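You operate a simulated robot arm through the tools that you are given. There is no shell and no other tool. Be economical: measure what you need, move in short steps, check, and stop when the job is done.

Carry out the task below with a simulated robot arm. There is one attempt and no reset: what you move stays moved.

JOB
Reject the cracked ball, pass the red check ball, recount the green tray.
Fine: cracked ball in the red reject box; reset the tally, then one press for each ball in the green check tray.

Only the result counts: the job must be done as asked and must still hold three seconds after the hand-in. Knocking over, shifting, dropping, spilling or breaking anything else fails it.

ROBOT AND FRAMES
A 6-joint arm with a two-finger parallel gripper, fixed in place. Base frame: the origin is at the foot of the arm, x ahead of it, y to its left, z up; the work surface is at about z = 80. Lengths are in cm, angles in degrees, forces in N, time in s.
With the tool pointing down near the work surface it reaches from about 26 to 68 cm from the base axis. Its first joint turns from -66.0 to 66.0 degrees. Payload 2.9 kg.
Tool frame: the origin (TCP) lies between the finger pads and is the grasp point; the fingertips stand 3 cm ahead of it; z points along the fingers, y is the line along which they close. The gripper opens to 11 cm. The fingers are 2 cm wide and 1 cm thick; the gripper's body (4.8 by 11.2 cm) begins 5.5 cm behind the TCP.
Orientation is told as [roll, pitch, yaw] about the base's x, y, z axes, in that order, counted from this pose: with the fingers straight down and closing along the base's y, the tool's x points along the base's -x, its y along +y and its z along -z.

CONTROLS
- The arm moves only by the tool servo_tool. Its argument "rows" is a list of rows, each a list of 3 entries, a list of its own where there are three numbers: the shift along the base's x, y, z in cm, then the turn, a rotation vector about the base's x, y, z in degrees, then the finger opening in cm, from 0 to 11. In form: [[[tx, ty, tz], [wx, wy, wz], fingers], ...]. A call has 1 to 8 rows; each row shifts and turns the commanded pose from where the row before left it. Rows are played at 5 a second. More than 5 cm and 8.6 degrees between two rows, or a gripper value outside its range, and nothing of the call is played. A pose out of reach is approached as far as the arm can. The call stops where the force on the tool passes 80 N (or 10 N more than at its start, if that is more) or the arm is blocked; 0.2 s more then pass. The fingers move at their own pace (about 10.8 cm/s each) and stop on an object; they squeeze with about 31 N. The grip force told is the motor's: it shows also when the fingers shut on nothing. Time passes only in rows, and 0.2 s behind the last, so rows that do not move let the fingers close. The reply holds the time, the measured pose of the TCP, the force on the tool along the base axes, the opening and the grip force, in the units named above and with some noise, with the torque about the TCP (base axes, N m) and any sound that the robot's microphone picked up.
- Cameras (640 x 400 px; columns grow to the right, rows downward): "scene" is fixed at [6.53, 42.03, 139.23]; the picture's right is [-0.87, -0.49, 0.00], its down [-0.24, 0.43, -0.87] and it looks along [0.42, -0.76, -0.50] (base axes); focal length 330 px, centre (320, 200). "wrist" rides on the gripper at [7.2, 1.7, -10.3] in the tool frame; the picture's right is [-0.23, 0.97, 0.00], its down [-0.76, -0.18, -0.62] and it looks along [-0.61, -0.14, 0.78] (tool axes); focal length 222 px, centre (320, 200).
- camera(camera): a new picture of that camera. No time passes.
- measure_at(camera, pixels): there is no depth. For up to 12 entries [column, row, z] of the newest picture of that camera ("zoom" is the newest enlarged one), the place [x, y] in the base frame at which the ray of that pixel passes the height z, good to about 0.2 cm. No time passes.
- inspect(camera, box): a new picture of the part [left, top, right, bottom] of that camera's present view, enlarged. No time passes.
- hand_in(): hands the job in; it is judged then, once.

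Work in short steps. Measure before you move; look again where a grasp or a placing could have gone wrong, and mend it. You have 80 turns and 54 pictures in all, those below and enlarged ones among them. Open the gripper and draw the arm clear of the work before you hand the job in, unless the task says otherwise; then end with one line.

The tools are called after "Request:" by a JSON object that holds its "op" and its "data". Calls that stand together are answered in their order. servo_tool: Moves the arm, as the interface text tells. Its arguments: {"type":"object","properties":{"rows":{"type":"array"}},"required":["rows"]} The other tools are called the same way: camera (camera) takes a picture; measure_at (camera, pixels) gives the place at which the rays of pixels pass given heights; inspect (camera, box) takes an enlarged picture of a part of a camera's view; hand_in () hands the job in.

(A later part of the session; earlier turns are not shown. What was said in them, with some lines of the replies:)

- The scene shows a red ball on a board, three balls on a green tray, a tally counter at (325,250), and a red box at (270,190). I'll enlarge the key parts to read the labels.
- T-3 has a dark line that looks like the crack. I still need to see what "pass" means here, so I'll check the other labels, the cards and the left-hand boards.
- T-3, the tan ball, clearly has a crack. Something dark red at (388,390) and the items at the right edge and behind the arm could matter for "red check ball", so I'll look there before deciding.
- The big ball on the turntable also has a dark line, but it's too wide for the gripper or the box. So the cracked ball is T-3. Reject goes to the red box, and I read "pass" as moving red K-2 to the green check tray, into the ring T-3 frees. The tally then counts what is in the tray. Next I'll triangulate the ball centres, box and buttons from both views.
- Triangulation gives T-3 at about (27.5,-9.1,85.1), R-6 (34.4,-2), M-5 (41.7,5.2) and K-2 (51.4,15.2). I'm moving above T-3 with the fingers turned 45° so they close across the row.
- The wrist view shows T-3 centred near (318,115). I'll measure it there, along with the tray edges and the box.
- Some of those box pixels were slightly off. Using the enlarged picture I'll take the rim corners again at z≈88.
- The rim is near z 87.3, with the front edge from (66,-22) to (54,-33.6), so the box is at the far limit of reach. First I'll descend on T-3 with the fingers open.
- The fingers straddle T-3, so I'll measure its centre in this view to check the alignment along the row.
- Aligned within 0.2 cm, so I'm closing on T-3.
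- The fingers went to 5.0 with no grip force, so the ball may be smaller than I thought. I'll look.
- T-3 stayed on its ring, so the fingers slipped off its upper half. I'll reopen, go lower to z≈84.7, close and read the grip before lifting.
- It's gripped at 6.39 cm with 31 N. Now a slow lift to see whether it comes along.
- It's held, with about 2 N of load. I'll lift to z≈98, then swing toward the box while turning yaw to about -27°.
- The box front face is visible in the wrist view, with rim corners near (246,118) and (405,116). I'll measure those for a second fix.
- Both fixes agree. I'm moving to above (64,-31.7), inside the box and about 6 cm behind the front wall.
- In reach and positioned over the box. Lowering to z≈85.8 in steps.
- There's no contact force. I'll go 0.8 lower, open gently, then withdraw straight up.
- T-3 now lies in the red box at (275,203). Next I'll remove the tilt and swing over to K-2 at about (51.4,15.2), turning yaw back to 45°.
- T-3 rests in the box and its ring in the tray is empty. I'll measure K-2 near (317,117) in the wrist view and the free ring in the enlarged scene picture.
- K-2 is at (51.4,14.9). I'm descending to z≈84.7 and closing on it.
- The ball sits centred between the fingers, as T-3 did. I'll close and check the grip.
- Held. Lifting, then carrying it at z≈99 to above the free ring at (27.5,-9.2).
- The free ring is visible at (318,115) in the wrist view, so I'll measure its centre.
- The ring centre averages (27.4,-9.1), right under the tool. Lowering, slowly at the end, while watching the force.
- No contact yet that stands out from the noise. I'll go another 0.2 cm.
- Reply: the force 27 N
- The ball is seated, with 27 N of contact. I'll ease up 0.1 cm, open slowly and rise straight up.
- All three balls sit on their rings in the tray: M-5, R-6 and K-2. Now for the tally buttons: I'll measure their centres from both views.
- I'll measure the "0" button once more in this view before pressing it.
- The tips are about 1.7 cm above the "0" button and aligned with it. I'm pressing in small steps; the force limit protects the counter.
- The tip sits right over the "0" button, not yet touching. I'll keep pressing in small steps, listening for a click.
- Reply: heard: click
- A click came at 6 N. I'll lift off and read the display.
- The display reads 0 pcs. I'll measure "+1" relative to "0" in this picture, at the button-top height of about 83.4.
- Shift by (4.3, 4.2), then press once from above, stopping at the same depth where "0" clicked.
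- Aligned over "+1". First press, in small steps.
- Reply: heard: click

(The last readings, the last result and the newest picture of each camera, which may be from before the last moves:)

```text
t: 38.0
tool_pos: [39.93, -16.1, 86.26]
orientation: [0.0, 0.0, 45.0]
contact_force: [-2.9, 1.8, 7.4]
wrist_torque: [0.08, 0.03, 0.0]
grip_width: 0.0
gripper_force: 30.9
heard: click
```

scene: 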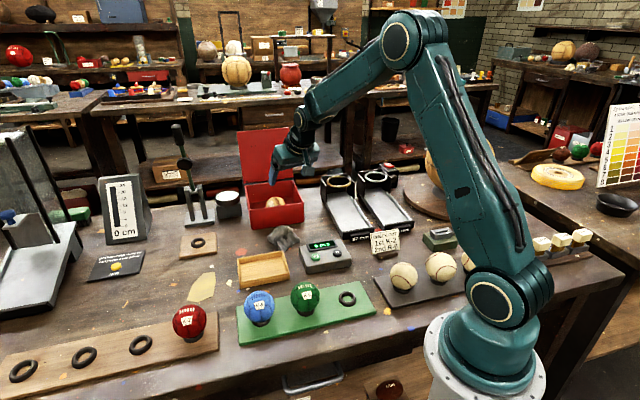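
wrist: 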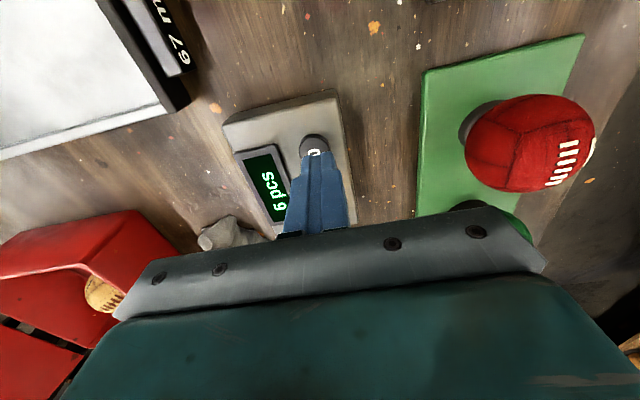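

A click was heard. I'll lift well clear and read the display.

Request:
{"op": "servo_tool", "data": {"rows": [[[0, 0, 0.8], [0, 0, 0], 0], [[0, 0, 4], [0, 0, 0], 0]]}}

Request:
{"op": "inspect", "data": {"camera": "scene", "box": [280, 220, 380, 290]}}

```text
t: 38.6
tool_pos: [39.81, -16.06, 90.75]
orientation: [0.0, 0.0, 45.1]
contact_force: [-0.5, 0.3, -0.1]
wrist_torque: [-0.01, 0.0, 0.03]
grip_width: 0.03
gripper_force: 31.3
```

```text
5.71 times, centred on (330, 255) of scene
```

zoom: 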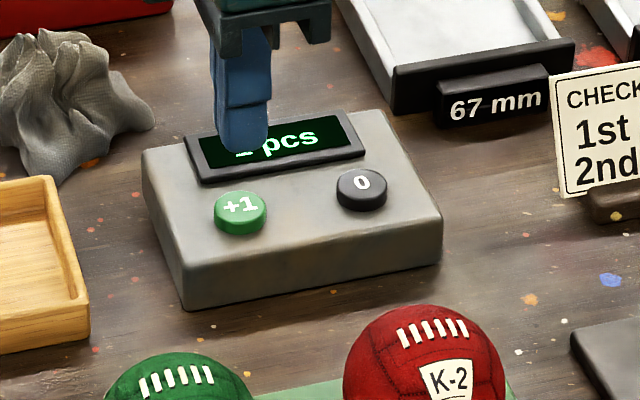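

The display is partly hidden but its digit looks like a 1. I'll make the second press with the same stroke, then lift fully so the display shows.

Request:
{"op": "servo_tool", "data": {"rows": [[[0, 0, -4], [0, 0, 0], 0], [[0, 0, -0.4], [0, 0, 0], 0], [[0, 0, -0.2], [0, 0, 0], 0], [[0, 0, -0.2], [0, 0, 0], 0]]}}

Request:
{"op": "servo_tool", "data": {"rows": [[[0, 0, 0.8], [0, 0, 0], 0], [[0, 0, 5], [0, 0, 0], 0], [[0, 0, 3], [0, 0, 0], 0]]}}

Request:
{"op": "inspect", "data": {"camera": "scene", "box": [280, 220, 380, 290]}}

```text
t: 39.6
tool_pos: [39.66, -16.04, 86.12]
orientation: [-0.1, 0.0, 44.9]
contact_force: [-0.4, 3.8, 8.8]
wrist_torque: [0.08, 0.03, 0.0]
grip_width: 0.03
gripper_force: 31.2
heard: click
```

```text
t: 40.4
tool_pos: [39.65, -16.12, 94.82]
orientation: [0.0, -0.1, 45.0]
contact_force: [0.6, 0.6, 0.0]
wrist_torque: [-0.02, -0.01, 0.06]
grip_width: 0.01
gripper_force: 31.1
```

```text
5.71 times, centred on (330, 255) of scene
```

zoom: 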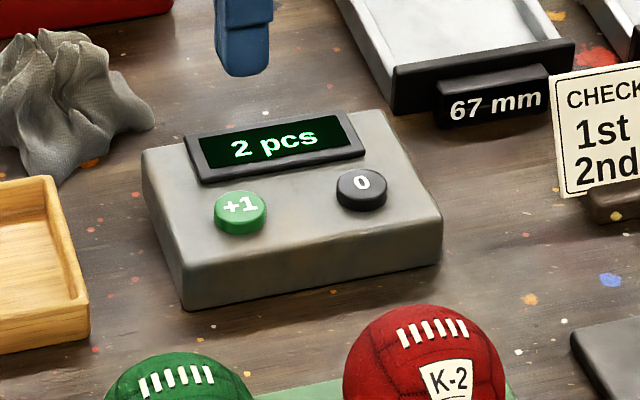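

The display reads 2 pcs. Third and last press, then lift away.

Request:
{"op": "servo_tool", "data": {"rows": [[[0, 0, -4], [0, 0, 0], 0], [[0, 0, -4], [0, 0, 0], 0], [[0, 0, -0.4], [0, 0, 0], 0], [[0, 0, -0.2], [0, 0, 0], 0], [[0, 0, -0.2], [0, 0, 0], 0]]}}

Request:
{"op": "servo_tool", "data": {"rows": [[[0, 0, 0.8], [0, 0, 0], 0], [[0, 0, 5], [0, 0, 0], 0], [[0, 0, 5], [0, 0, 0], 0], [[-1, 0, 5], [0, 0, 0], 4], [[-1, 0, 5], [0, 0, 0], 8], [[0, 0, 0], [0, 0, 0], 11], [[0, 0, 0], [0, 0, 0], 11]]}}

Request:
{"op": "camera", "data": {"camera": "scene"}}

Request:
{"op": "inspect", "data": {"camera": "scene", "box": [220, 170, 400, 350]}}

```text
t: 41.6
tool_pos: [40.01, -16.19, 86.33]
orientation: [0.0, 0.0, 45.0]
contact_force: [-1.9, -0.2, 2.7]
wrist_torque: [-0.03, 0.05, -0.03]
grip_width: 0.01
gripper_force: 31.4
heard: click
```

```text
refused: row 4 steps farther than a row can; nothing moved
```

```text
13 pictures are left
```

scene: 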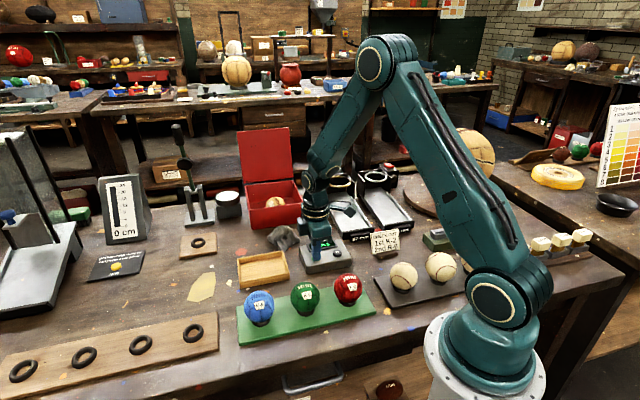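

```text
2.22 times, centred on (310, 260) of scene
```

zoom: 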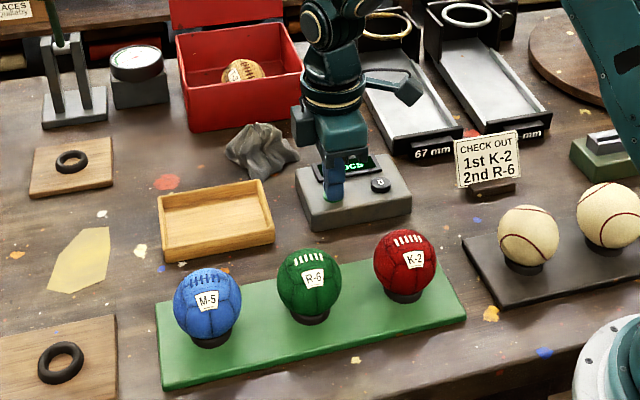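

The lift was refused because one row stepped too far, so I'll lift with smaller rows and open the gripper once clear.

Request:
{"op": "servo_tool", "data": {"rows": [[[0, 0, 0.8], [0, 0, 0], 0], [[0, 0, 4.5], [0, 0, 0], 0], [[0, 0, 4.5], [0, 0, 0], 0], [[0, 0, 4.5], [0, 0, 0], 4], [[0, 0, 4.5], [0, 0, 0], 8], [[0, 0, 4], [0, 0, 0], 11], [[0, 0, 0], [0, 0, 0], 11]]}}

Request:
{"op": "inspect", "data": {"camera": "scene", "box": [220, 170, 400, 350]}}

Request:
{"op": "inspect", "data": {"camera": "scene", "box": [280, 220, 380, 290]}}

```text
t: 43.2
tool_pos: [39.9, -15.96, 109.23]
orientation: [0.0, 0.0, 44.9]
contact_force: [-0.1, 1.1, 0.3]
wrist_torque: [0.03, -0.01, 0.0]
grip_width: 10.99
gripper_force: 0.2
```

```text
2.22 times, centred on (310, 260) of scene
```

zoom: 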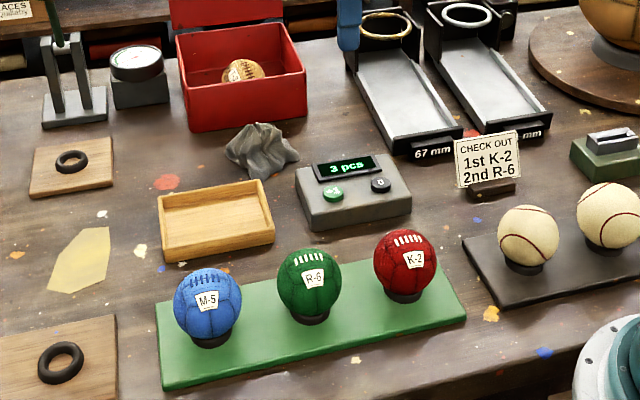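

```text
5.71 times, centred on (330, 255) of scene
```

zoom: 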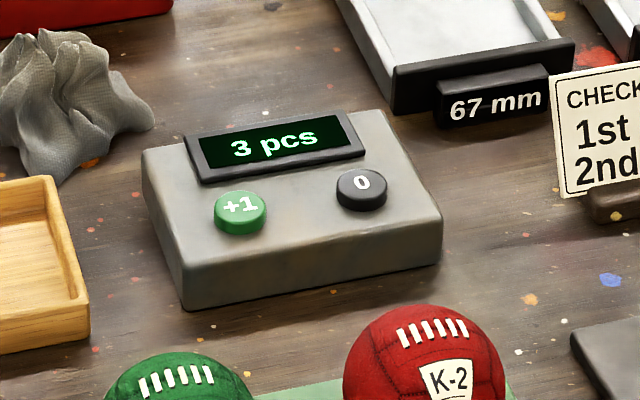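

The tally reads 3 pcs, matching the three balls in the green tray. T-3 is in the reject box, the gripper is open and the arm is clear, so I'm handing in.

Request:
{"op": "hand_in", "data": {}}

```text
The job is handed in.
```

Handed in: cracked ball T-3 is in the red reject box, and the tally was reset and now reads 3 for the three balls in the green tray; "pass" had no stated destination, so moving red K-2 into that tray was my reading of it.
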